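You operate a simulated robot arm through the tools that you are given. There is no shell and no other tool.

You run a simulated two-armed robot. Do the job below in one go: nothing can be reset, and whatever is moved stays where it is left.

## Task
Shake the jar that the ticket names in the shaker.
Fine: press start once; open the clamp again and stand the jar on the brown mat. Set down upright: what you pick out.

Only the result counts: the job must be done as asked and must still hold three seconds after the hand-in. Knocking over, shifting, dropping, spilling or breaking anything else fails it.

## Robot
Two 7-joint arms with two-finger grippers on one trunk that stands fixed in place. Base frame: the origin is at the foot of the trunk, x ahead of it, y to its left, z up; the work surface is at about z = 80. Units: cm, degrees, N and s.
The left shoulder is at [6, 12.3, 97], the right one opposite. With the tool pointing down near the work surface each hand reaches from about 34 to 80 cm from the base axis, measured 20 degrees to its own side. Payload 1.47 kg a hand.
The TCP of each hand is the grasp point between the finger pads, 1.6 cm short of the fingertips. In the tool frame z runs along the fingers and y along their closing line. The gripper opens to 8.7 cm; its body begins 5.5 cm behind the TCP.
Orientation is that of the tool frame in the base frame, as a unit quaternion [w, x, y, z]. With the fingers straight down and closing along the base's y, the tool's x points along the base's -x, its y along +y and its z along -z.

## Interface
- The arms move only by the tool step_arm. It takes "left_increments", "right_increments" or both (then of equal length, played together; a hand with none holds still); each is one flat list of numbers, 7 for each row, row after row: the turn, a rotation vector about the tool's x, y, z in degrees, then the shift along the tool's x, y, z in m, then the closure in counts, from 0 (fully open) to 255 (shut). In form: [ax, ay, az, x, y, z, fingers, ax, ay, az, x, y, z, fingers, ...]. A call has 1 to 20 rows; each row shifts and turns the commanded pose from where the row before left it, along the tool's axes as they then stand. Each row takes 0.2 s and may step no farther than 5 cm and 8.6 degrees from the row before; otherwise, or with a gripper value out of range, the whole call is refused. Where a pose cannot be reached the arm comes as near as it can. A force on the tool above 40 N (or 10 N above the force at the start of the call, whichever is more), or a blocked arm, ends the call early, and 0.2 s more pass. The fingers move at their own pace (about 15.3 cm/s each) and stop on an object; they squeeze with about 22 N. The grip force told is the motor's: it shows also when the fingers shut on nothing. Time passes only in rows, and 0.2 s behind the last, so rows that do not move let the fingers close. It gives the time, the measured TCP pose, the force on the tool (base axes), the opening and the grip force at its end, in the units of the frame above (readings bear some noise), with the torque about the TCP (base axes, N m) and any sound that the robot's microphone picked up.
- Cameras (640 x 400 px; columns grow to the right, rows downward): "scene" is now at [9.14, -1.94, 153.52]; the picture's right is [-0.23, -0.97, 0.00], its down [-0.65, 0.15, -0.74] and it looks along [0.72, -0.17, -0.67] (base axes); focal length 320 px, centre (320, 200). "left" rides on the left gripper at [7.3, -1.2, -9] in its tool frame; the picture's right is [0.16, 0.99, 0.00], its down [-0.72, 0.12, -0.68] and it looks along [-0.67, 0.11, 0.73] (tool axes); focal length 247 px, centre (320, 200). "right" rides on the right gripper at [7.3, 1.2, -9] in its tool frame; the picture's right is [-0.16, 0.99, 0.00], its down [-0.72, -0.12, -0.68] and it looks along [-0.67, -0.11, 0.73] (tool axes); focal length 247 px, centre (320, 200).
- snapshot(camera): a new picture of that camera. No time passes.
- slide_trunk(by): moves the trunk up (or, below 0, down) by that many cm; the arms and the scene camera ride with it, the base frame stays. It gives what a move gives, with no picture.
- aim_head(pan, tilt): turns the head with the scene camera to pan (to the left, within 120 degrees either way) and tilt (down, from -29 to 69), counted from straight ahead of the robot. It gives what a move gives.
- pixel_to_xyz(camera, pixels): for up to 12 pixels [column, row] of the newest picture of that camera ("zoom" is the newest enlarged one), the place [x, y, z] in the base frame of the surface seen there, good to about 0.2 cm. No time passes.
- inspect(camera, box): a new picture of the part [left, top, right, bottom] of that camera's present view, enlarged. No time passes.
- finish_job(): hands the job in; it is judged then, once.

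Unless the task says otherwise, let go and move clear before handing in.

The tools are called after ">>>" as name(argument=value, ...) on one line, values as JSON. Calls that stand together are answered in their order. step_arm: Moves the arms, as the interface text tells. Its arguments: {"type":"object","properties":{"left_increments":{"type":"array"},"right_increments":{"type":"array"}},"required":[]} The other tools are called the same way: slide_trunk (by) moves the trunk up or down; aim_head (pan, tilt) turns the head that bears the scene camera; snapshot (camera) takes a picture; pixel_to_xyz (camera, pixels) gives the place of the surface under pixels of a picture; inspect (camera, box) takes an enlarged picture of a part of a camera's view; finish_job () hands the job in.

At the start:

```text
time: 0.0
left_tcp_pos: [53.18, 9.69, 123.3]
left_tool_rot: [0.001, 0.0, 1.0, 0.0]
left_wrist_force: [-1.4, -0.5, -0.5]
left_wrist_torque: [0.0, 0.01, -0.01]
left_opening: 8.72
left_grip_force: 0.2
right_tcp_pos: [49.58, -23.15, 121.99]
right_tool_rot: [0.0, 0.0, 1.0, 0.0]
right_wrist_force: [0.0, 0.1, 0.0]
right_wrist_torque: [0.0, 0.01, -0.01]
right_opening: 8.68
right_grip_force: 0.0
trunk travel left (down, up): [-12.5, 10.5]
head pan, tilt (commanded): [-13.2, 41.9]
```

scene: 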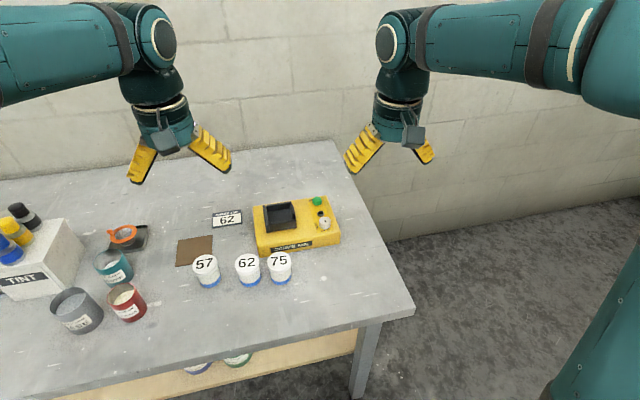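
right: 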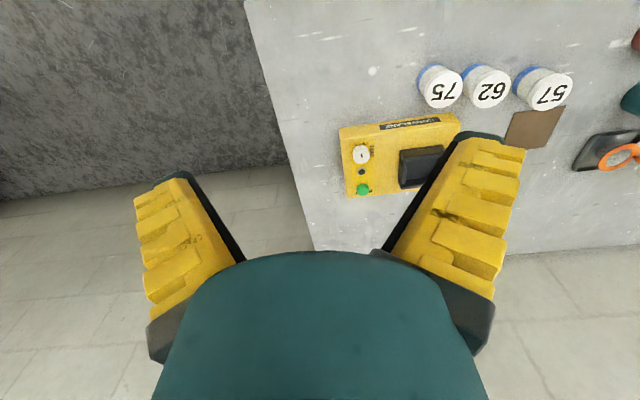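
left: 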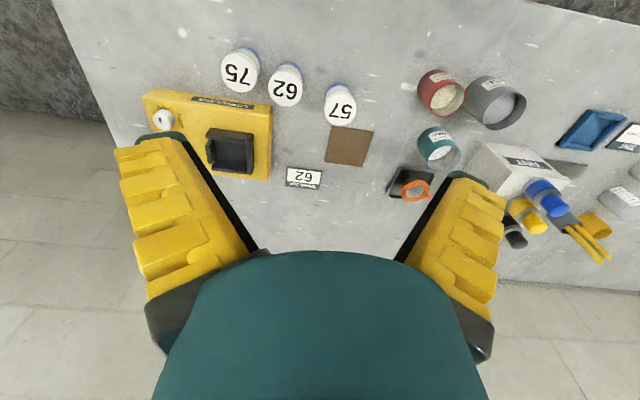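

The ticket at scene pixel (227,219) seems to read 62, and jars 57, 62, 75 stand in a row in front of the yellow shaker. I'll look closer at the ticket, shaker and jars before moving.

>>> inspect(camera="scene", box=[170, 180, 350, 300])

>>> inspect(camera="left", box=[130, 30, 400, 200])

>>> inspect(camera="right", box=[330, 100, 470, 200])

```text
3.33 times, centred on (260, 240) of scene
```

zoom: 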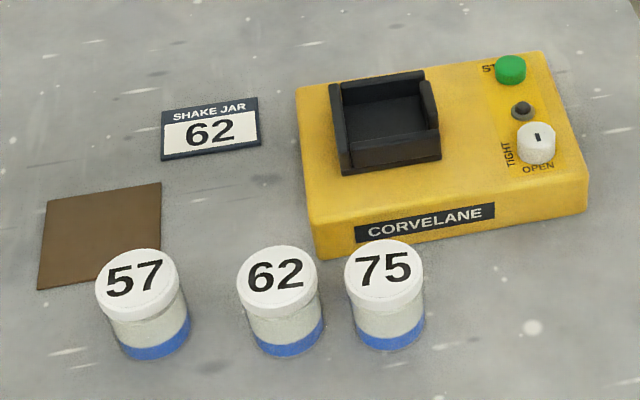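

```text
2.35 times, centred on (265, 115) of left
```

zoom: 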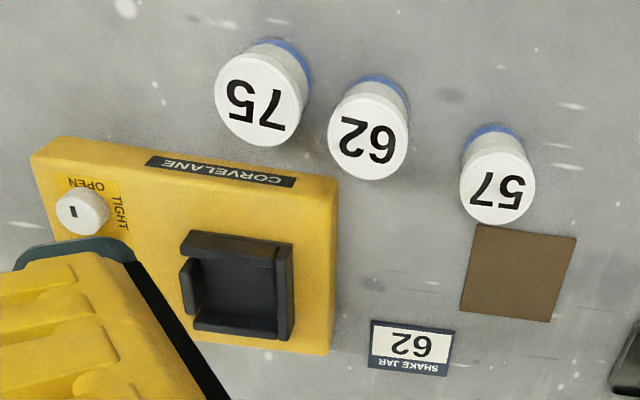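

```text
4.00 times, centred on (400, 150) of right
```

zoom: 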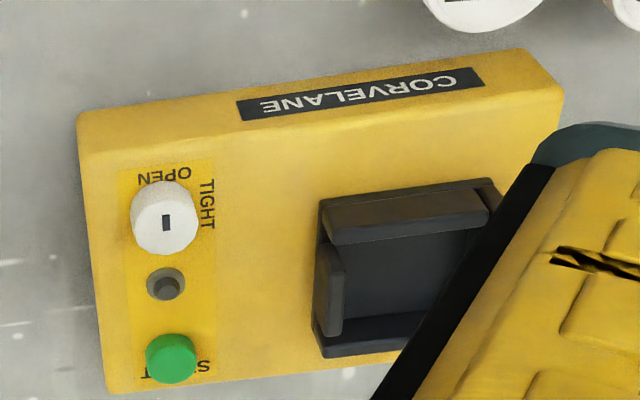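

The ticket clearly says 62; the knob has OPEN toward the robot and TIGHT to its left, with a green start button beyond a dark light. I'll measure the places of these things.

>>> inspect(camera="scene", box=[245, 185, 350, 255])

>>> pixel_to_xyz(camera="scene", pixels=[[206, 260], [247, 261], [279, 259], [195, 250], [227, 219], [179, 266], [215, 236], [180, 238], [211, 263], [247, 290], [220, 280], [260, 290]])

```text
5.71 times, centred on (298, 220) of scene
```

zoom: 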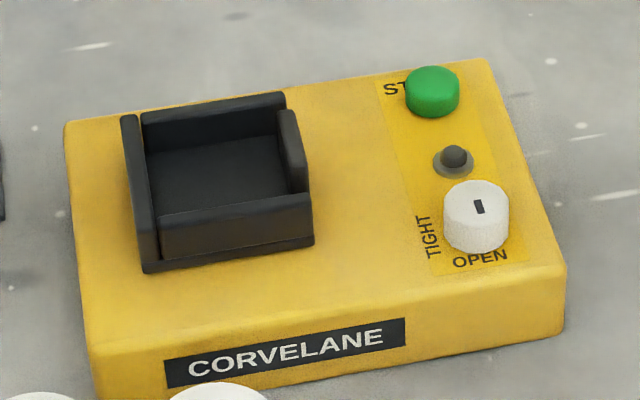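

```text
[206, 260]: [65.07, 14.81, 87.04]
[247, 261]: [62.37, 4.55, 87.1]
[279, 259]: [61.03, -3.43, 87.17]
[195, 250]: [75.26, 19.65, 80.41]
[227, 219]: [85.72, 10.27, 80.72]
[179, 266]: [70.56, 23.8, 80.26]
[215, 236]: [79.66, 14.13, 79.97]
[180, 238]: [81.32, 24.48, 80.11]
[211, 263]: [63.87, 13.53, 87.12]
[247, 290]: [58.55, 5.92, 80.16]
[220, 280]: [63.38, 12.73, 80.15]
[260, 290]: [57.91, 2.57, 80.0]
```

Jar tops are at about z=87.1 and jar 62's lid centre is near (62.4, 4.6). Now I'll measure the shaker's parts from the zoom picture.

>>> pixel_to_xyz(camera="zoom", pixels=[[476, 196], [479, 207], [432, 78], [453, 152], [130, 130], [148, 255], [200, 110], [292, 130], [300, 185], [230, 215], [220, 180], [160, 155]])

>>> pixel_to_xyz(camera="zoom", pixels=[[72, 130], [480, 62], [555, 270], [100, 340], [350, 120], [350, 250], [500, 280], [270, 170], [180, 220], [310, 200], [310, 240], [480, 240]])

```text
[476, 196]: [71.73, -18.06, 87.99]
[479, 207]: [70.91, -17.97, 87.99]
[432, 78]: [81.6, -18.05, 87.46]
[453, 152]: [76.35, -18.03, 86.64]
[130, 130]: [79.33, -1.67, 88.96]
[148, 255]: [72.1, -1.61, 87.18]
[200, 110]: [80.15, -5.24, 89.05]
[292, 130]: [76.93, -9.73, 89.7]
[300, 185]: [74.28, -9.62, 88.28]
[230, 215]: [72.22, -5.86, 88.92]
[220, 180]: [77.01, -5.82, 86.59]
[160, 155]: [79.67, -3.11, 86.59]
```

```text
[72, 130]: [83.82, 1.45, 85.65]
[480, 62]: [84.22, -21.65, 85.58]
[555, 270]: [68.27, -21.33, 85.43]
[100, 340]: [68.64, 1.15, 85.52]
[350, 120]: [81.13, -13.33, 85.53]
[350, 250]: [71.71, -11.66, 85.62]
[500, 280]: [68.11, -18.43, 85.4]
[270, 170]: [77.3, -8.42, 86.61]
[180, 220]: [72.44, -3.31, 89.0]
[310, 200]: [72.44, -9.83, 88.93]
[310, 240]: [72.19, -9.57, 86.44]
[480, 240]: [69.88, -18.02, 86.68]
```

Shaker top is at z≈85.5, pocket centre around (76.4,-5.8) with floor 86.6 and walls to 89, knob at (71.4,-18) and button at (81.5,-18). I'll turn the left gripper so its fingers close along x (to avoid jar 75), then look from there.

>>> step_arm(left_increments=[0, 0, 8.5, 0, 0, 0, 0, 0, 0, 8.5, 0, 0, 0, 0, 0, 0, 8.5, 0, 0, 0, 0, 0, 0, 8.5, 0, 0, 0, 0, 0, 0, 8.5, 0, 0, 0, 0, 0, 0, 8.5, 0, 0, 0, 0, 0, 0, 8.5, 0, 0, 0, 0, 0, 0, 8.5, 0, 0, 0, 0, 0, 0, 8.5, 0, 0, 0, 0, 0, 0, 8.5, 0, 0, 0, 0, 0, 0, 5, 0, 0, 0, 0])

```text
time: 2.4
left_tcp_pos: [53.18, 9.57, 123.28]
left_tool_rot: [-0.001, 0.707, 0.707, 0.001]
left_wrist_force: [-0.3, -0.8, 0.2]
left_wrist_torque: [0.02, 0.01, 0.0]
left_opening: 8.7
left_grip_force: 0.1
right_tcp_pos: [49.62, -23.12, 121.97]
right_tool_rot: [0.0, -0.001, 1.0, 0.0]
right_wrist_force: [-1.2, -0.1, -1.3]
right_wrist_torque: [0.02, -0.03, -0.03]
right_opening: 8.69
right_grip_force: 0.1
trunk travel left (down, up): [-12.5, 10.5]
head pan, tilt (commanded): [-13.2, 41.9]
```

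The left tool now closes along base x. Next I move it above jar 62, still well clear (TCP z≈103), and take a look.

>>> step_arm(left_increments=[0, 0, 0, -0.01, 0.0184, 0.04, 0, 0, 0, 0, -0.01, 0.0184, 0.04, 0, 0, 0, 0, -0.01, 0.0184, 0.04, 0, 0, 0, 0, -0.01, 0.0184, 0.04, 0, 0, 0, 0, -0.01, 0.0184, 0.04, 0])

>>> snapshot(camera="left")

>>> snapshot(camera="scene")

```text
time: 3.6
left_tcp_pos: [62.34, 4.36, 103.04]
left_tool_rot: [0.0, 0.707, 0.708, 0.0]
left_wrist_force: [1.2, -0.1, -0.2]
left_wrist_torque: [-0.01, 0.0, -0.01]
left_opening: 8.7
left_grip_force: 0.1
right_tcp_pos: [49.84, -23.15, 122.0]
right_tool_rot: [0.0, 0.0, 1.0, 0.0]
right_wrist_force: [0.1, 0.1, 0.5]
right_wrist_torque: [0.0, -0.02, -0.01]
right_opening: 8.7
right_grip_force: 0.1
trunk travel left (down, up): [-12.5, 10.5]
head pan, tilt (commanded): [-13.2, 41.9]
```

```text
taken
```

left: 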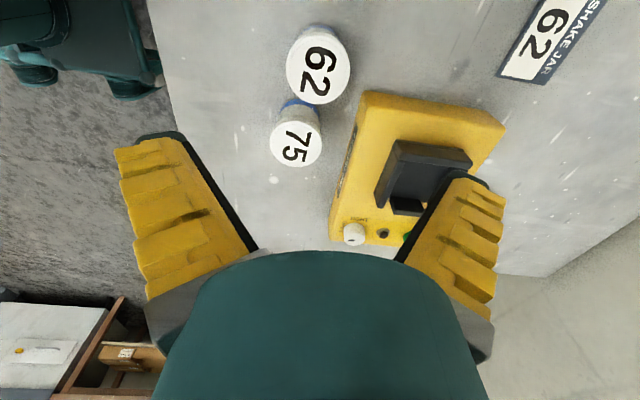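

```text
taken
```

scene: 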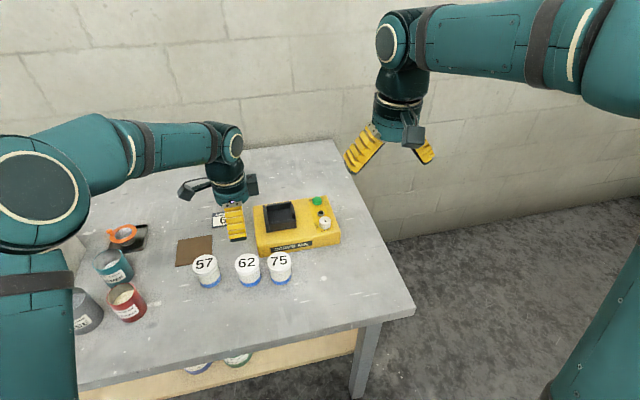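

Jar 62's lid is seen at left-camera pixel (318,68), with jar 75 behind it. I'll measure lid edges and heights for an exact centre and diameter.

>>> inspect(camera="left", box=[250, 10, 410, 110])

>>> inspect(camera="scene", box=[190, 240, 310, 300])

```text
4.00 times, centred on (330, 60) of left
```

zoom: 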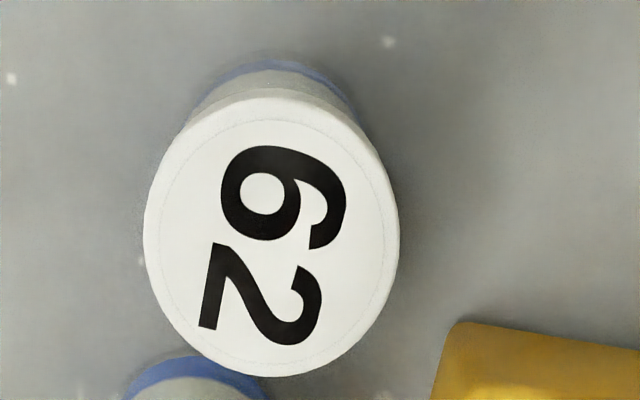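

```text
5.33 times, centred on (250, 270) of scene
```

zoom: 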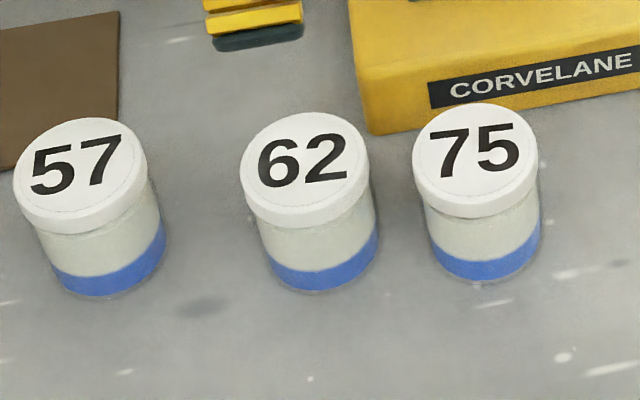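

The zoom shows the lid rims clearly (62 spans columns 243–368). I'll convert rim pixels for jar 62 and its neighbours.

>>> pixel_to_xyz(camera="zoom", pixels=[[246, 168], [366, 158], [300, 116], [310, 208], [306, 162], [416, 158], [534, 150], [475, 153], [310, 224], [270, 240], [374, 200], [320, 288]])

>>> pixel_to_xyz(camera="zoom", pixels=[[4, 30], [115, 16], [115, 110], [8, 160], [18, 178], [142, 158], [80, 170], [75, 122], [90, 212]])

>>> pixel_to_xyz(camera="scene", pixels=[[181, 239], [212, 236], [211, 250], [177, 265], [190, 265], [195, 252]])

```text
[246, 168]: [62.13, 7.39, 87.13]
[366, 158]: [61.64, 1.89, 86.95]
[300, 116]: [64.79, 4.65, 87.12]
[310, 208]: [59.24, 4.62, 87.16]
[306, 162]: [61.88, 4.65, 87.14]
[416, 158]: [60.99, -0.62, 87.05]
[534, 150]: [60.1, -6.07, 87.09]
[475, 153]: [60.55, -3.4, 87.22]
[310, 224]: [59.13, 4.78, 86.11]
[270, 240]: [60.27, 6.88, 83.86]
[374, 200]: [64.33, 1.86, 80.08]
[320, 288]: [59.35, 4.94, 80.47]
```

```text
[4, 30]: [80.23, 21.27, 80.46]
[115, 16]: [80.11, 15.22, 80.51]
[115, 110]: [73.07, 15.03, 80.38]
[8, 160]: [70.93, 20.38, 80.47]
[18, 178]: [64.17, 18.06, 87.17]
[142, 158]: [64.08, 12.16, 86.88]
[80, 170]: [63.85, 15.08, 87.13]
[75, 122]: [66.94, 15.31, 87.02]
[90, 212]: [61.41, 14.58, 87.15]
```

```text
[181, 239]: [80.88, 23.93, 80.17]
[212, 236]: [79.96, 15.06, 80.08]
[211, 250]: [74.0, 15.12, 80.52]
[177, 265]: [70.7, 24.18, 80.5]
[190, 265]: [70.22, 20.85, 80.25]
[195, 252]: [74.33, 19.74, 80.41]
```

Jar 62's lid centre is (62.0, 4.65), diameter ≈5.8, height ≈7.1; the mat spans x 70.5–80.6, y 14.8–24.4. I'll centre the left hand and go down partway to check.

>>> step_arm(left_increments=[0, 0, 0, 0.0029, -0.0034, 0.02, 0, 0, 0, 0, 0, 0, 0.03, 0, 0, 0, 0, 0, 0, 0.03, 0, 0, 0, 0, 0, 0, 0, 0])

>>> snapshot(camera="left")

>>> snapshot(camera="scene")

```text
time: 4.6
left_tcp_pos: [62.01, 4.89, 95.33]
left_tool_rot: [0.0, 0.707, 0.707, -0.001]
left_wrist_force: [-0.2, 0.6, 0.6]
left_wrist_torque: [-0.01, -0.03, 0.02]
left_opening: 8.72
left_grip_force: 0.0
right_tcp_pos: [49.61, -23.12, 121.92]
right_tool_rot: [0.0, 0.0, 1.0, 0.001]
right_wrist_force: [-0.5, -0.4, -0.2]
right_wrist_torque: [-0.02, -0.04, 0.0]
right_opening: 8.7
right_grip_force: 0.1
trunk travel left (down, up): [-12.5, 10.5]
head pan, tilt (commanded): [-13.2, 41.9]
```

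```text
taken
```

left: 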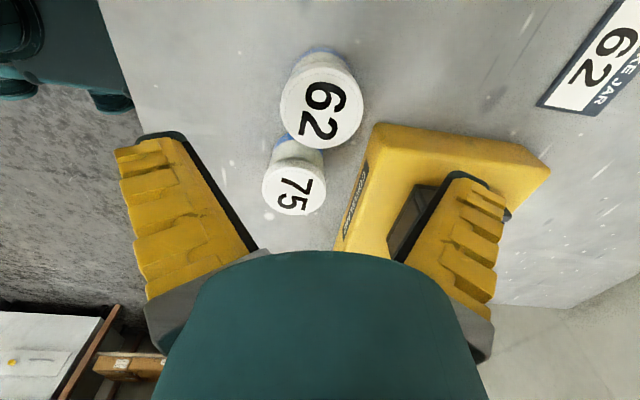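

```text
taken
```

scene: 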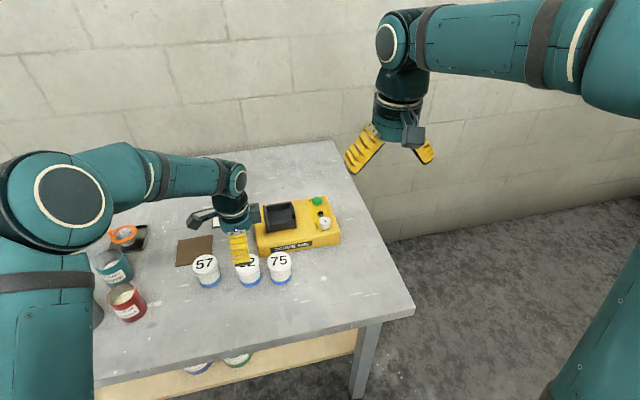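

The jar is centred under the gripper (lid at left pixel (322,100)), with fingers straddling along x clear of jar 75 and the shaker. I go down 10 cm to the grip height with fingers open.

>>> step_arm(left_increments=[0, 0, 0, -0.002, 0, 0.02, 0, 0, 0, 0, 0, 0, 0.025, 0, 0, 0, 0, 0, 0, 0.025, 0, 0, 0, 0, 0, 0, 0.02, 0, 0, 0, 0, 0, 0, 0.01, 0, 0, 0, 0, 0, 0, 0, 0])

>>> snapshot(camera="left")

>>> inspect(camera="scene", box=[180, 190, 350, 300])

```text
time: 6.0
left_tcp_pos: [61.97, 4.72, 85.34]
left_tool_rot: [0.0, 0.707, 0.707, 0.0]
left_wrist_force: [-0.7, 0.0, -0.4]
left_wrist_torque: [0.01, 0.03, 0.0]
left_opening: 8.7
left_grip_force: 0.1
right_tcp_pos: [49.57, -23.09, 121.97]
right_tool_rot: [0.0, 0.0, 1.0, 0.0]
right_wrist_force: [-0.6, 1.0, 0.0]
right_wrist_torque: [-0.02, -0.02, -0.01]
right_opening: 8.7
right_grip_force: 0.0
trunk travel left (down, up): [-12.5, 10.5]
head pan, tilt (commanded): [-13.2, 41.9]
```

```text
taken
```

left: 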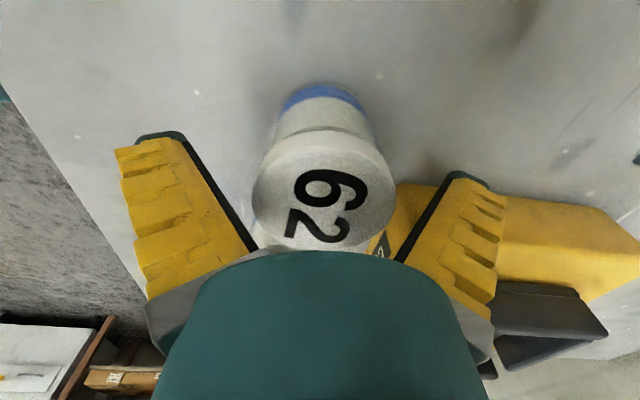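

```text
3.64 times, centred on (265, 245) of scene
```

zoom: 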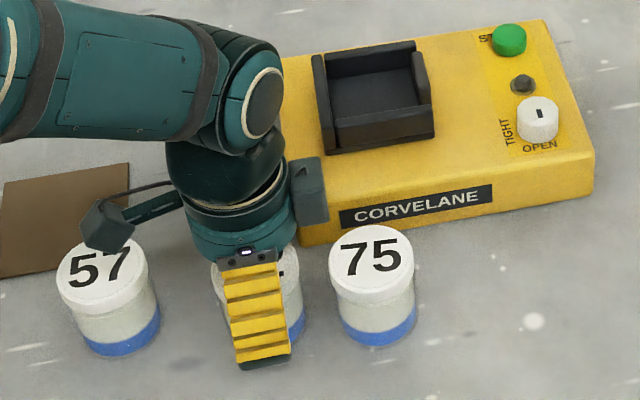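

The jar sits centred between the fingers (lid at (323,190) in the left view), nothing touched. I close the fingers on it.

>>> step_arm(left_increments=[0, 0, 0, 0, 0, 0, 80, 0, 0, 0, 0, 0, 0, 120, 0, 0, 0, 0, 0, 0, 255, 0, 0, 0, 0, 0, 0, 255, 0, 0, 0, 0, 0, 0, 255])

>>> snapshot(camera="left")

```text
time: 7.2
left_tcp_pos: [61.93, 4.65, 85.2]
left_tool_rot: [-0.001, 0.707, 0.707, 0.001]
left_wrist_force: [0.8, -0.5, 0.3]
left_wrist_torque: [-0.01, 0.02, -0.04]
left_opening: 5.8
left_grip_force: 22.2
right_tcp_pos: [49.56, -23.15, 121.92]
right_tool_rot: [0.0, 0.001, 1.0, 0.0]
right_wrist_force: [-0.4, 0.0, 1.2]
right_wrist_torque: [0.04, 0.01, 0.0]
right_opening: 8.7
right_grip_force: 0.2
trunk travel left (down, up): [-12.5, 10.5]
head pan, tilt (commanded): [-13.2, 41.9]
```

```text
taken
```

left: 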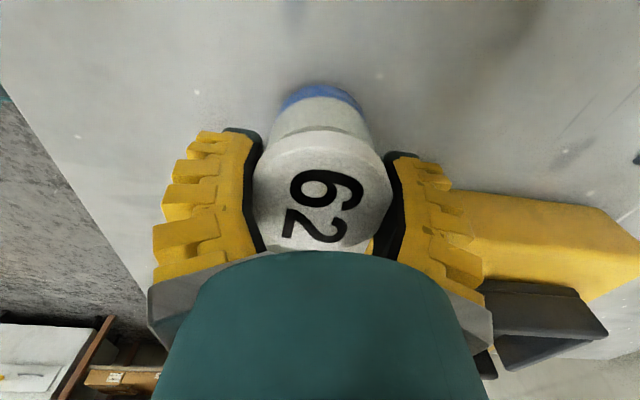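

The grip holds at 5.8 cm opening with 22 N. I lift straight up 12 cm.

>>> step_arm(left_increments=[0, 0, 0, 0, 0, -0.01, 255, 0, 0, 0, 0, 0, -0.02, 255, 0, 0, 0, 0, 0, -0.03, 255, 0, 0, 0, 0, 0, -0.03, 255, 0, 0, 0, 0, 0, -0.03, 255, 0, 0, 0, 0, 0, 0, 255])

>>> snapshot(camera="scene")

```text
time: 8.6
left_tcp_pos: [61.9, 4.56, 97.36]
left_tool_rot: [0.0, 0.707, 0.707, 0.0]
left_wrist_force: [0.3, -0.2, -1.5]
left_wrist_torque: [0.0, -0.03, 0.0]
left_opening: 5.8
left_grip_force: 21.9
right_tcp_pos: [49.64, -23.17, 122.01]
right_tool_rot: [-0.001, 0.0, 1.0, 0.0]
right_wrist_force: [-0.2, -0.2, 0.1]
right_wrist_torque: [-0.04, 0.01, -0.02]
right_opening: 8.67
right_grip_force: 0.0
trunk travel left (down, up): [-12.5, 10.5]
head pan, tilt (commanded): [-13.2, 41.9]
```

```text
taken
```

scene: 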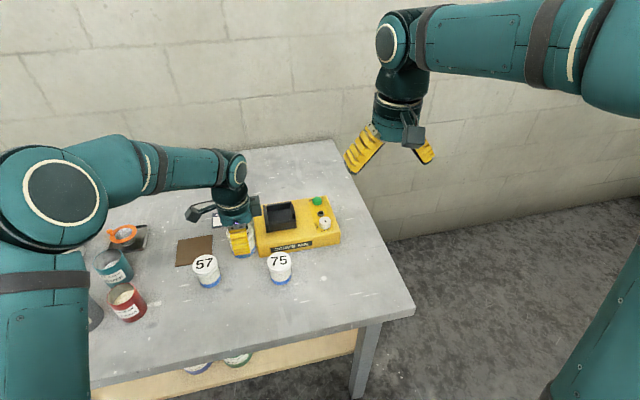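

The jar came up cleanly. To gain reach over the pocket I raise the trunk 8 cm, then check the pose.

>>> slide_trunk(by=8)

>>> snapshot(camera="scene")

```text
time: 9.8
left_tcp_pos: [62.03, 4.53, 105.3]
left_tool_rot: [0.001, 0.707, 0.707, 0.0]
left_wrist_force: [-0.9, -0.1, -2.1]
left_wrist_torque: [-0.02, -0.01, 0.0]
left_opening: 5.82
left_grip_force: 22.5
right_tcp_pos: [49.69, -23.2, 129.88]
right_tool_rot: [0.0, -0.001, 1.0, -0.001]
right_wrist_force: [0.6, 0.5, 0.7]
right_wrist_torque: [-0.01, 0.05, 0.01]
right_opening: 8.69
right_grip_force: 0.0
trunk travel left (down, up): [-20.5, 2.5]
head pan, tilt (commanded): [-13.2, 41.9]
```

```text
taken
```

scene: 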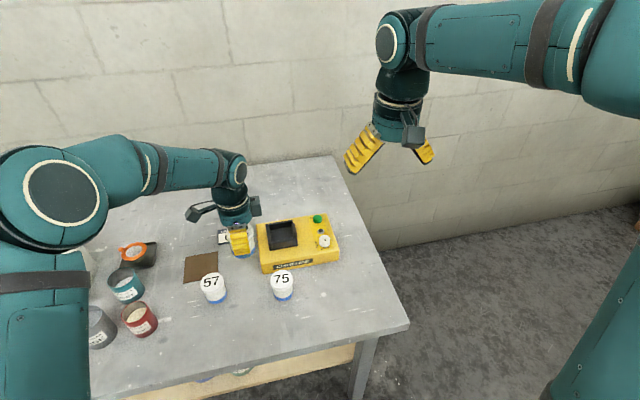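

Trunk is up and the jar is still held. I re-measure the pocket from the higher view before bringing the jar there.

>>> inspect(camera="scene", box=[250, 205, 346, 275])

```text
5.71 times, centred on (298, 240) of scene
```

zoom: 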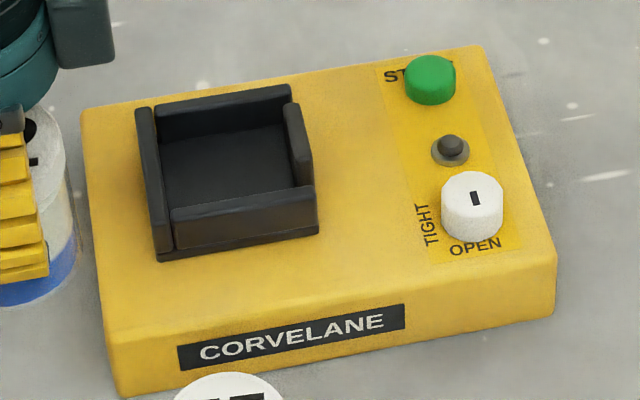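

Now I convert pixels along the inner edges of the clamp walls.

>>> pixel_to_xyz(camera="zoom", pixels=[[150, 150], [158, 150], [160, 200], [222, 105], [225, 113], [240, 198], [240, 206], [290, 130], [298, 150], [305, 170], [225, 160], [200, 190]])

>>> pixel_to_xyz(camera="zoom", pixels=[[142, 115], [165, 250], [180, 215], [312, 192], [280, 90], [160, 110], [294, 108], [308, 178], [472, 186], [475, 198], [430, 65], [451, 143]])

```text
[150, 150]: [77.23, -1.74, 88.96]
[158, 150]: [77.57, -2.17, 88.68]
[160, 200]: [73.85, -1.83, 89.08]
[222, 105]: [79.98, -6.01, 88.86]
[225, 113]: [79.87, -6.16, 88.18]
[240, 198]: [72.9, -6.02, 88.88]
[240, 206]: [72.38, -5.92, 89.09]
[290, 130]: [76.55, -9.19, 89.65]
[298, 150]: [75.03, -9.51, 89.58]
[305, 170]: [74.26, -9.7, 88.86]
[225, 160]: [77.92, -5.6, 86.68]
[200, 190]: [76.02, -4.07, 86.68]
```

```text
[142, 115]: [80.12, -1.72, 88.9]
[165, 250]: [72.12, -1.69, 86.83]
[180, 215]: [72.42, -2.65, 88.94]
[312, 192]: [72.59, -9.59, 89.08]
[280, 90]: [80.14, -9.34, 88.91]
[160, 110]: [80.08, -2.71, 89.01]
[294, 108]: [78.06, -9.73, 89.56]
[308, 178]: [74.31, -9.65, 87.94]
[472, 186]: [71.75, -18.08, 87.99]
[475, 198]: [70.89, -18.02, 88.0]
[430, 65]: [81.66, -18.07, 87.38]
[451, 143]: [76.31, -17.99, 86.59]
```

Pocket inner space is x 73.0–79.8, y −2.2 to −9.2, so its centre is (76.4, −5.7), floor 86.6. I carry the jar above it at TCP z≈100.

>>> step_arm(left_increments=[0, 0, 0, -0.017, 0.024, 0.0083, 255, 0, 0, 0, -0.017, 0.024, 0.0083, 255, 0, 0, 0, -0.017, 0.024, 0.0083, 255, 0, 0, 0, -0.017, 0.024, 0.0083, 255, 0, 0, 0, -0.017, 0.024, 0.0083, 255, 0, 0, 0, -0.017, 0.024, 0.0083, 255, 0, 0, 0, 0, 0, 0, 255])

>>> snapshot(camera="scene")

>>> snapshot(camera="left")

```text
time: 11.4
left_tcp_pos: [72.99, -3.75, 101.0]
left_tool_rot: [-0.001, 0.707, 0.707, -0.001]
left_wrist_force: [0.3, 0.3, -1.5]
left_wrist_torque: [0.03, 0.01, -0.02]
left_opening: 5.8
left_grip_force: 22.0
left hand out of reach, approached as far as the arm can: row 5, 6
right_tcp_pos: [49.7, -23.21, 130.05]
right_tool_rot: [0.0, 0.001, 1.0, 0.0]
right_wrist_force: [1.2, -0.6, 0.2]
right_wrist_torque: [0.02, -0.03, 0.0]
right_opening: 8.69
right_grip_force: 0.1
trunk travel left (down, up): [-20.5, 2.5]
head pan, tilt (commanded): [-13.2, 41.9]
```

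```text
taken
```

scene: 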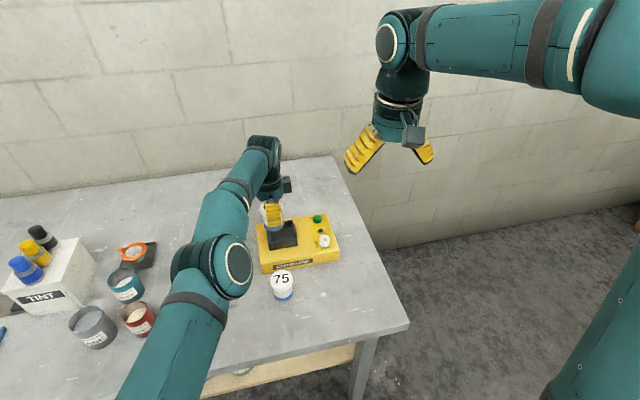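

```text
taken
```

left: 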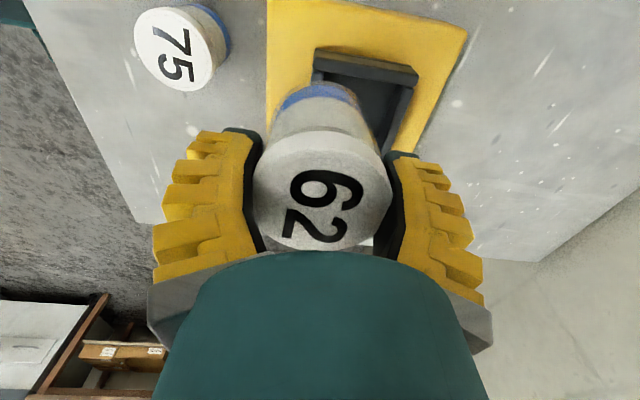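

The left hand with a straight-down tool falls short of the pocket (stopped at (73.0, −3.75)), so the jar needs a grip that lets the hand tilt outward: closing along y with a ~15° tilt. I'll carry it back to a free spot near (56, 8), set it down and regrip; first I check that spot is clear.

>>> step_arm(left_increments=[0, 0, 0, 0.017, -0.0255, 0, 255, 0, 0, 0, 0.017, -0.0255, 0, 255, 0, 0, 0, 0.017, -0.0255, 0, 255, 0, 0, 0, 0.017, -0.0255, 0, 255, 0, 0, 0, 0.017, -0.0255, 0, 255, 0, 0, 0, 0.017, -0.0255, 0, 255, 0, 0, 0, 0, 0, 0, 255])

>>> snapshot(camera="scene")

>>> snapshot(camera="left")

```text
time: 13.0
left_tcp_pos: [57.95, 6.31, 101.16]
left_tool_rot: [-0.001, 0.706, 0.708, 0.0]
left_wrist_force: [0.2, -0.8, -2.4]
left_wrist_torque: [0.02, 0.04, 0.01]
left_opening: 5.8
left_grip_force: 21.9
right_tcp_pos: [49.61, -23.15, 129.89]
right_tool_rot: [0.0, 0.001, 1.0, 0.0]
right_wrist_force: [-0.2, 0.1, -0.4]
right_wrist_torque: [-0.01, 0.0, 0.01]
right_opening: 8.68
right_grip_force: 0.0
trunk travel left (down, up): [-20.5, 2.5]
head pan, tilt (commanded): [-13.2, 41.9]
```

```text
taken
```

scene: 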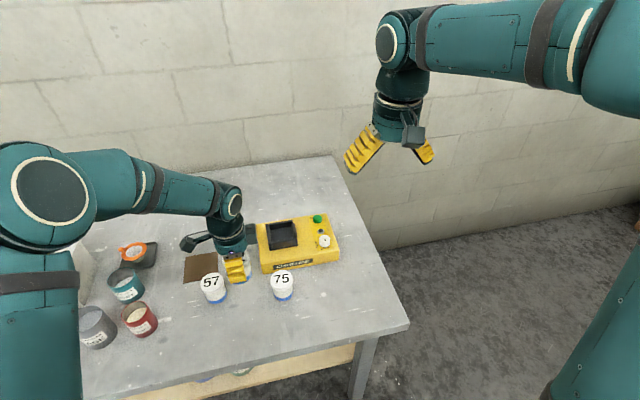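

```text
taken
```

left: 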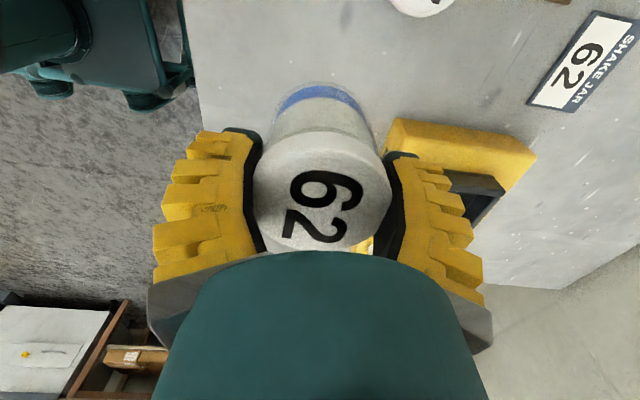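

The commanded pose was clipped, and the hand now stands at (57.9, 6.35, 101.1). I verify the table around (56, 7) and the near edge.

>>> pixel_to_xyz(camera="scene", pixels=[[240, 305], [250, 300], [260, 310], [240, 320], [240, 340], [240, 360], [270, 310], [220, 320], [225, 305], [200, 320]])

```text
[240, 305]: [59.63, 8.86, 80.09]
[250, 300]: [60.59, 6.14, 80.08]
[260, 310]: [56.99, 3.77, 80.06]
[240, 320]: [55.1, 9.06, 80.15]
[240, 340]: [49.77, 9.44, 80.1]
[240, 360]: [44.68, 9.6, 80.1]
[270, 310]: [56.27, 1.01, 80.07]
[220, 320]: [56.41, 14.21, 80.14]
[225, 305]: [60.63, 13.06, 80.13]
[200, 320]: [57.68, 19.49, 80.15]
```

The spot (55–56, 6.4) is bare table at z=80.1. I go down with the jar to just above it.

>>> step_arm(left_increments=[0, 0, 0, 0, -0.02, 0.02, 255, 0, 0, 0, 0, 0, 0.035, 255, 0, 0, 0, 0, 0, 0.035, 255, 0, 0, 0, 0, 0, 0.03, 255, 0, 0, 0, 0, 0, 0.02, 255, 0, 0, 0, 0, 0, 0.013, 255, 0, 0, 0, 0, 0, 0, 255])

>>> snapshot(camera="scene")

```text
time: 14.6
left_tcp_pos: [55.86, 6.41, 85.98]
left_tool_rot: [0.0, 0.707, 0.707, 0.001]
left_wrist_force: [0.0, 0.6, -1.9]
left_wrist_torque: [-0.02, 0.0, 0.03]
left_opening: 5.8
left_grip_force: 21.4
right_tcp_pos: [49.61, -23.14, 130.04]
right_tool_rot: [0.0, 0.0, 1.0, 0.0]
right_wrist_force: [-0.9, 0.0, 0.1]
right_wrist_torque: [0.04, 0.01, 0.04]
right_opening: 8.7
right_grip_force: 0.1
trunk travel left (down, up): [-20.5, 2.5]
head pan, tilt (commanded): [-13.2, 41.9]
```

```text
taken
```

scene: 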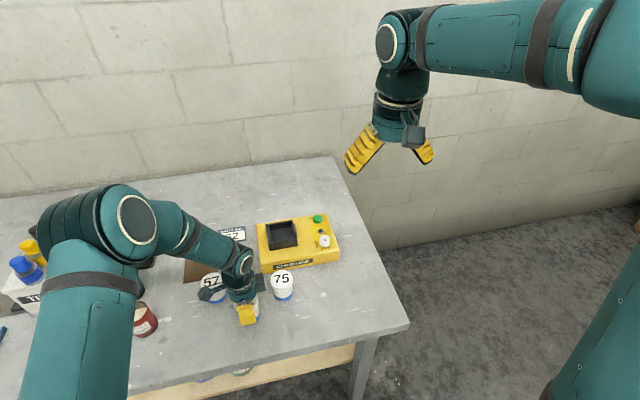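

The jar bottom is about 0.6 cm above the table. I lower in small steps and watch the force.

>>> step_arm(left_increments=[0, 0, 0, 0, 0, 0.003, 255, 0, 0, 0, 0, 0, 0.002, 255, 0, 0, 0, 0, 0, 0.001, 255, 0, 0, 0, 0, 0, 0, 255])

```text
time: 15.6
left_tcp_pos: [55.74, 6.4, 85.33]
left_tool_rot: [0.0, 0.707, 0.707, 0.0]
left_wrist_force: [0.7, -0.1, -1.3]
left_wrist_torque: [-0.02, -0.04, -0.01]
left_opening: 5.79
left_grip_force: 21.9
right_tcp_pos: [49.72, -23.03, 129.89]
right_tool_rot: [0.0, 0.0, 1.0, 0.0]
right_wrist_force: [-0.3, 0.4, 0.4]
right_wrist_torque: [0.02, 0.01, 0.01]
right_opening: 8.69
right_grip_force: 0.0
trunk travel left (down, up): [-20.5, 2.5]
head pan, tilt (commanded): [-13.2, 41.9]
```

>>> step_arm(left_increments=[0, 0, 0, 0, 0, 0.001, 255, 0, 0, 0, 0, 0, 0, 255])

```text
time: 16.2
left_tcp_pos: [55.67, 6.51, 85.4]
left_tool_rot: [0.001, 0.707, 0.707, 0.001]
left_wrist_force: [1.3, 2.6, 4.8]
left_wrist_torque: [-0.08, 0.0, -0.02]
left_opening: 5.77
left_grip_force: 21.8
right_tcp_pos: [49.65, -23.15, 129.87]
right_tool_rot: [0.0, 0.0, 1.0, 0.0]
right_wrist_force: [-0.2, 0.0, 0.3]
right_wrist_torque: [0.0, 0.0, 0.03]
right_opening: 8.7
right_grip_force: 0.1
trunk travel left (down, up): [-20.5, 2.5]
head pan, tilt (commanded): [-13.2, 41.9]
```

The force flipped to +4.8 N, so the jar stands on the table. I open the fingers and rise straight up 14 cm.

>>> step_arm(left_increments=[0, 0, 0, 0, 0, 0, 60, 0, 0, 0, 0, 0, 0, 0, 0, 0, 0, 0, 0, 0, 0, 0, 0, 0, 0, 0, -0.02, 0, 0, 0, 0, 0, 0, -0.04, 0, 0, 0, 0, 0, 0, -0.04, 0, 0, 0, 0, 0, 0, -0.04, 0])

>>> snapshot(camera="left")

>>> snapshot(camera="scene")

```text
time: 17.8
left_tcp_pos: [55.71, 6.36, 99.19]
left_tool_rot: [0.0, 0.707, 0.707, 0.0]
left_wrist_force: [0.4, 0.8, -0.1]
left_wrist_torque: [-0.02, -0.04, 0.03]
left_opening: 8.71
left_grip_force: 0.1
right_tcp_pos: [49.64, -23.22, 129.98]
right_tool_rot: [0.0, 0.0, 1.0, 0.0]
right_wrist_force: [0.1, 0.4, -0.1]
right_wrist_torque: [0.01, -0.04, 0.02]
right_opening: 8.69
right_grip_force: 0.0
trunk travel left (down, up): [-20.5, 2.5]
head pan, tilt (commanded): [-13.2, 41.9]
```

```text
taken
```

left: 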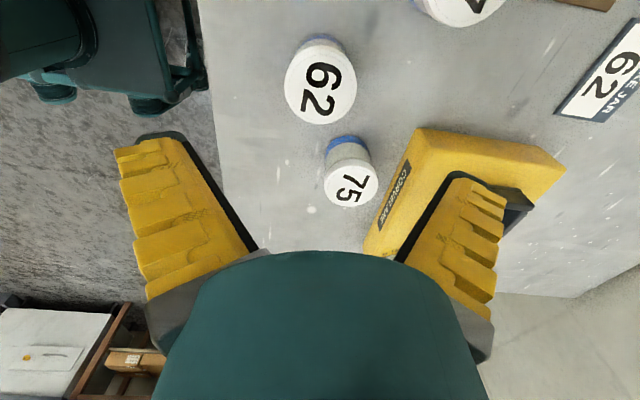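

```text
taken
```

scene: 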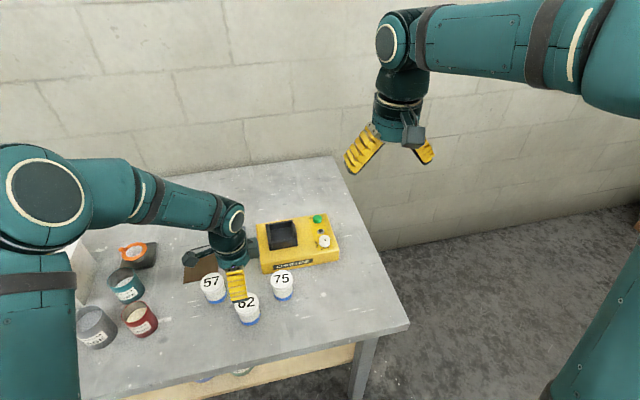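

Jar 62 stands upright at about (55.8, 6.4) and the hand is clear above. I turn the tool back so it closes along y, then tilt it 15° so the fingers point forward.

>>> step_arm(left_increments=[0, 0, -8.5, 0, 0, 0, 0, 0, 0, -8.5, 0, 0, 0, 0, 0, 0, -8.5, 0, 0, 0, 0, 0, 0, -8.5, 0, 0, 0, 0, 0, 0, -8.5, 0, 0, 0, 0, 0, 0, -8.5, 0, 0, 0, 0, 0, 0, -8.5, 0, 0, 0, 0, 0, 0, -8.5, 0, 0, 0, 0, 0, 0, -8.5, 0, 0, 0, 0, 0, 0, -8.5, 0, 0, 0, 0, 0, 0, -5, 0, 0, 0, 0, 0, -7.5, 0, 0, 0, 0, 0, 0, -7.5, 0, 0, 0, 0, 0, 0, 0, 0, 0, 0, 0, 0])

>>> snapshot(camera="left")

>>> inspect(camera="scene", box=[190, 260, 310, 335])

```text
time: 20.8
left_tcp_pos: [55.69, 6.56, 99.21]
left_tool_rot: [0.132, 0.001, 0.991, -0.001]
left_wrist_force: [0.1, 0.5, 0.3]
left_wrist_torque: [-0.02, -0.03, 0.0]
left_opening: 8.73
left_grip_force: 0.0
right_tcp_pos: [49.64, -23.12, 129.9]
right_tool_rot: [-0.001, 0.0, 1.0, 0.0]
right_wrist_force: [-0.3, 0.3, -0.2]
right_wrist_torque: [-0.04, -0.04, -0.04]
right_opening: 8.7
right_grip_force: 0.1
trunk travel left (down, up): [-20.5, 2.5]
head pan, tilt (commanded): [-13.2, 41.9]
```

```text
taken
```

left: 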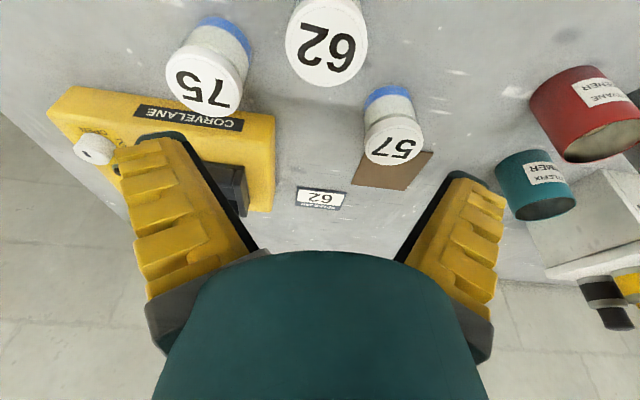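

```text
5.33 times, centred on (250, 298) of scene
```

zoom: 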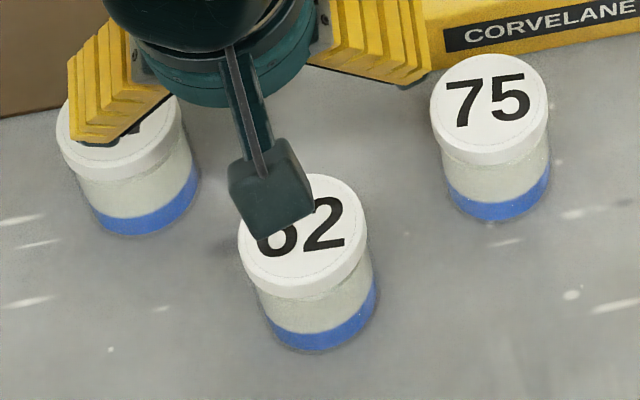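

The tilt is right (fingers forward-down). Now I get jar 62's present centre from its lid rim in the zoom.

>>> pixel_to_xyz(camera="zoom", pixels=[[242, 247], [363, 232], [330, 180], [305, 278], [330, 265], [350, 200], [280, 275]])

>>> pixel_to_xyz(camera="left", pixels=[[291, 40], [363, 48], [324, 82], [328, 40], [310, 10], [345, 10]])

```text
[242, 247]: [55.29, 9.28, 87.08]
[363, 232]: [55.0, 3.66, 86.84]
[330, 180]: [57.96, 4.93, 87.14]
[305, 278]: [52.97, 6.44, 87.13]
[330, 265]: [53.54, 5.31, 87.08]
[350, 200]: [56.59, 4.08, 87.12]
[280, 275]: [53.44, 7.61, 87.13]
```

```text
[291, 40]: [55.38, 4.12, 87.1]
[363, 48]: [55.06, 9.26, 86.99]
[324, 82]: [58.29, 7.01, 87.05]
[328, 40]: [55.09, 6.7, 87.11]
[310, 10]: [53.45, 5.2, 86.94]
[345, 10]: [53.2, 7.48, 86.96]
```

Jar 62's centre is ≈(55.7, 6.5), right under the TCP. I descend vertically 13.5 cm (along tilted tool axes) to grip near the lid.

>>> step_arm(left_increments=[0, 0, 0, 0.00906, 0, 0.0338, 0, 0, 0, 0, 0.00906, 0, 0.0338, 0, 0, 0, 0, 0.00776, 0, 0.029, 0, 0, 0, 0, 0.00647, 0, 0.02415, 0, 0, 0, 0, 0.00259, 0, 0.00966, 0, 0, 0, 0, 0, 0, 0, 0])

>>> snapshot(camera="left")

>>> inspect(camera="scene", box=[170, 220, 330, 340])

```text
time: 22.2
left_tcp_pos: [55.78, 6.32, 85.55]
left_tool_rot: [0.13, 0.0, 0.991, 0.0]
left_wrist_force: [-0.8, 0.1, 0.3]
left_wrist_torque: [0.0, 0.02, 0.01]
left_opening: 8.71
left_grip_force: 0.1
right_tcp_pos: [49.68, -23.21, 129.99]
right_tool_rot: [0.0, -0.001, 1.0, 0.001]
right_wrist_force: [-0.9, 0.2, 0.8]
right_wrist_torque: [0.05, -0.02, 0.01]
right_opening: 8.68
right_grip_force: 0.3
trunk travel left (down, up): [-20.5, 2.5]
head pan, tilt (commanded): [-13.2, 41.9]
```

```text
taken
```

left: 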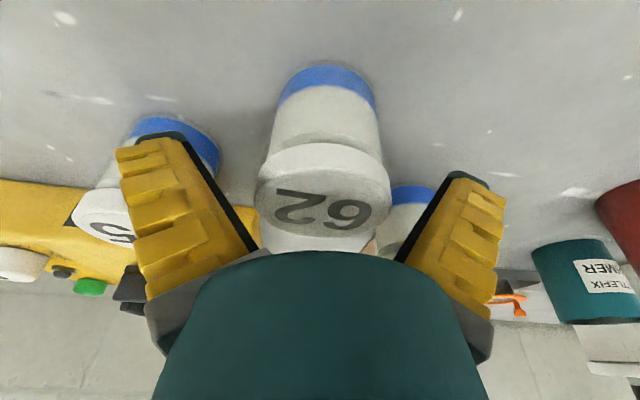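

```text
3.33 times, centred on (250, 280) of scene
```

zoom: 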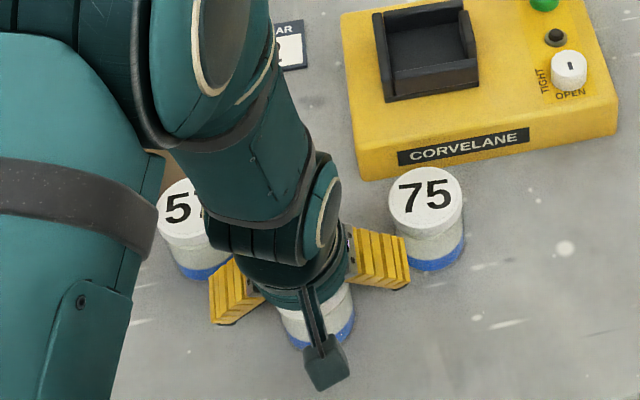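

The jar is centred between the fingers (lid at (324,200) in the left view) with no contact forces. I close on it.

>>> step_arm(left_increments=[0, 0, 0, 0, 0, 0, 80, 0, 0, 0, 0, 0, 0, 120, 0, 0, 0, 0, 0, 0, 255, 0, 0, 0, 0, 0, 0, 255, 0, 0, 0, 0, 0, 0, 255])

>>> snapshot(camera="left")

```text
time: 23.4
left_tcp_pos: [55.71, 6.5, 85.63]
left_tool_rot: [0.131, 0.0, 0.991, 0.0]
left_wrist_force: [-0.3, 0.3, 0.3]
left_wrist_torque: [0.05, -0.02, -0.06]
left_opening: 5.67
left_grip_force: 21.9
right_tcp_pos: [49.55, -23.16, 130.04]
right_tool_rot: [0.0, 0.0, 1.0, 0.0]
right_wrist_force: [0.1, 0.6, 0.1]
right_wrist_torque: [0.01, -0.03, 0.02]
right_opening: 8.7
right_grip_force: 0.1
trunk travel left (down, up): [-20.5, 2.5]
head pan, tilt (commanded): [-13.2, 41.9]
```

```text
taken
```

left: 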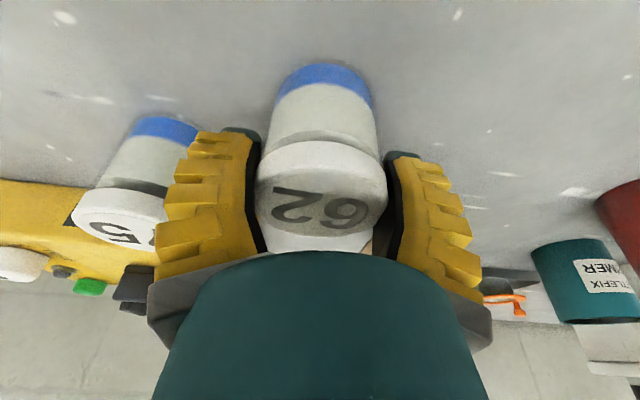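

Gripped at 5.67 cm with 22 N. I lift 14 cm vertically.

>>> step_arm(left_increments=[0, 0, 0, -0.00259, 0, -0.00966, 255, 0, 0, 0, -0.00518, 0, -0.01932, 255, 0, 0, 0, -0.00906, 0, -0.0338, 255, 0, 0, 0, -0.00906, 0, -0.0338, 255, 0, 0, 0, -0.00906, 0, -0.0338, 255, 0, 0, 0, 0, 0, 0, 255])

>>> snapshot(camera="left")

>>> snapshot(camera="scene")

```text
time: 24.8
left_tcp_pos: [55.61, 6.44, 99.35]
left_tool_rot: [0.13, -0.001, 0.991, 0.0]
left_wrist_force: [0.4, 1.1, -2.3]
left_wrist_torque: [-0.01, 0.01, 0.01]
left_opening: 5.68
left_grip_force: 22.3
right_tcp_pos: [49.78, -23.05, 129.89]
right_tool_rot: [0.0, 0.0, 1.0, 0.0]
right_wrist_force: [-0.1, 0.9, -0.4]
right_wrist_torque: [-0.03, 0.04, -0.01]
right_opening: 8.69
right_grip_force: 0.1
trunk travel left (down, up): [-20.5, 2.5]
head pan, tilt (commanded): [-13.2, 41.9]
```

```text
taken
```

left: 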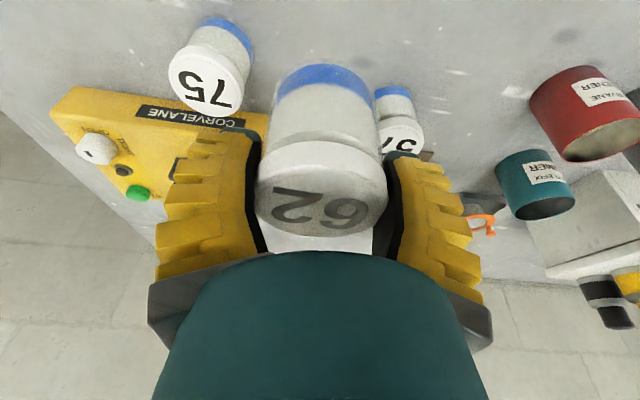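

```text
taken
```

scene: 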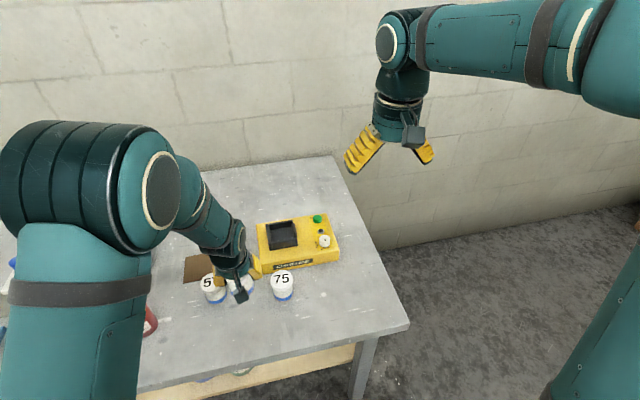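

The jar hangs upright in the tilted grip. I carry it over the pocket at (76.4, −5.65), TCP z≈98.

>>> step_arm(left_increments=[0, 0, 0, -0.0328, -0.02017, 0.0112, 255, 0, 0, 0, -0.0328, -0.02017, 0.0112, 255, 0, 0, 0, -0.0328, -0.02017, 0.0112, 255, 0, 0, 0, -0.0328, -0.02017, 0.0112, 255, 0, 0, 0, -0.0328, -0.02017, 0.0112, 255, 0, 0, 0, -0.0328, -0.02017, 0.0112, 255, 0, 0, 0, 0, 0, 0, 255])

>>> snapshot(camera="scene")

>>> snapshot(camera="left")

```text
time: 26.4
left_tcp_pos: [76.43, -5.6, 97.7]
left_tool_rot: [0.131, 0.0, 0.991, 0.0]
left_wrist_force: [0.0, 0.9, -1.5]
left_wrist_torque: [-0.04, 0.0, 0.03]
left_opening: 5.7
left_grip_force: 21.6
right_tcp_pos: [49.38, -23.08, 129.95]
right_tool_rot: [0.0, 0.0, 1.0, 0.0]
right_wrist_force: [-0.3, 0.0, 0.7]
right_wrist_torque: [0.0, -0.04, 0.03]
right_opening: 8.68
right_grip_force: 0.0
trunk travel left (down, up): [-20.5, 2.5]
head pan, tilt (commanded): [-13.2, 41.9]
```

```text
taken
```

scene: 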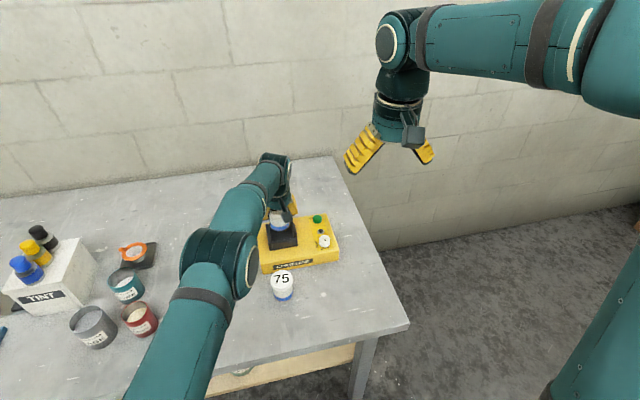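

```text
taken
```

left: 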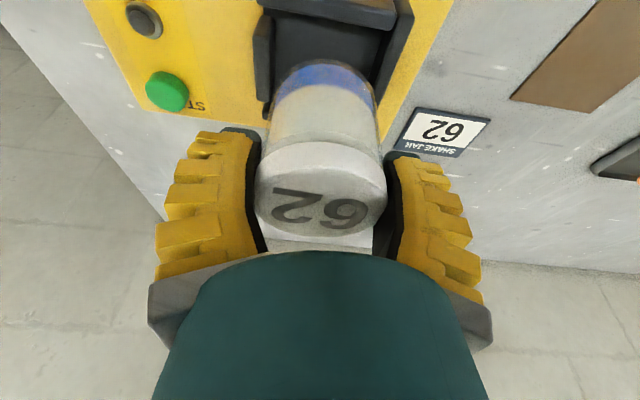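

The pose was reached at (76.4, −5.6, 97.7). I check the jar's actual position and uprightness against the pocket walls with pixel measurements.

>>> inspect(camera="left", box=[240, 0, 420, 120])

>>> inspect(camera="scene", box=[250, 190, 346, 280])

```text
3.33 times, centred on (330, 60) of left
```

zoom: 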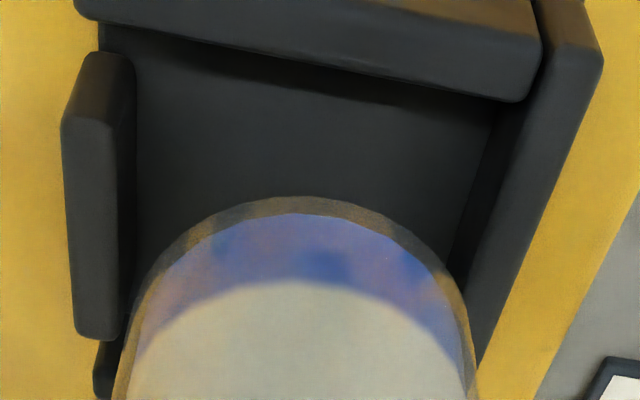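

```text
4.44 times, centred on (298, 235) of scene
```

zoom: 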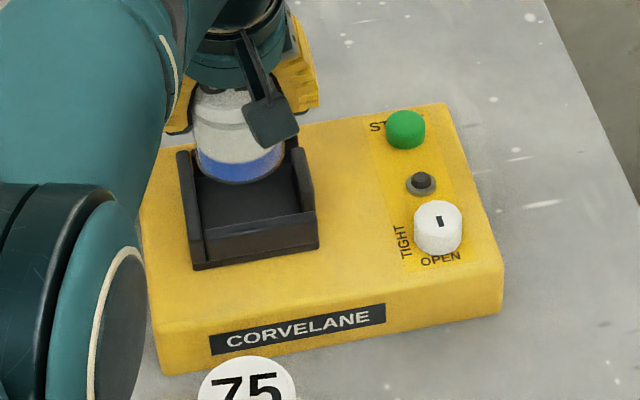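

Now I take positions on the jar base from both views.

>>> pixel_to_xyz(camera="zoom", pixels=[[198, 163], [240, 181], [281, 152], [240, 165], [240, 135], [205, 175], [270, 172], [230, 105], [197, 120]])

>>> pixel_to_xyz(camera="left", pixels=[[276, 90], [325, 62], [375, 90], [300, 70], [350, 70], [285, 165], [325, 150], [365, 165], [325, 215]])

```text
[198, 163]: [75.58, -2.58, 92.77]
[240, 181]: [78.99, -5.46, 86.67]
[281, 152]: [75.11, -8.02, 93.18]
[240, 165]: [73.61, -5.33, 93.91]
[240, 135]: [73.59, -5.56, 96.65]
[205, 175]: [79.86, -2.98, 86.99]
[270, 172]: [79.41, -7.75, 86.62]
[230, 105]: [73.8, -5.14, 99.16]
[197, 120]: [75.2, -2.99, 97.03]
```

```text
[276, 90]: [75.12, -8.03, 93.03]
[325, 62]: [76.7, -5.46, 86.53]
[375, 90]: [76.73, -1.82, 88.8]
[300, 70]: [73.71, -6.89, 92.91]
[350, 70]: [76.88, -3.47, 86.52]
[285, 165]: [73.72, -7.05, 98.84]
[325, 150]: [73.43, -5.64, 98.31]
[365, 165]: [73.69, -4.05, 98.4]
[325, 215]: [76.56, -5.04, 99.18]
```

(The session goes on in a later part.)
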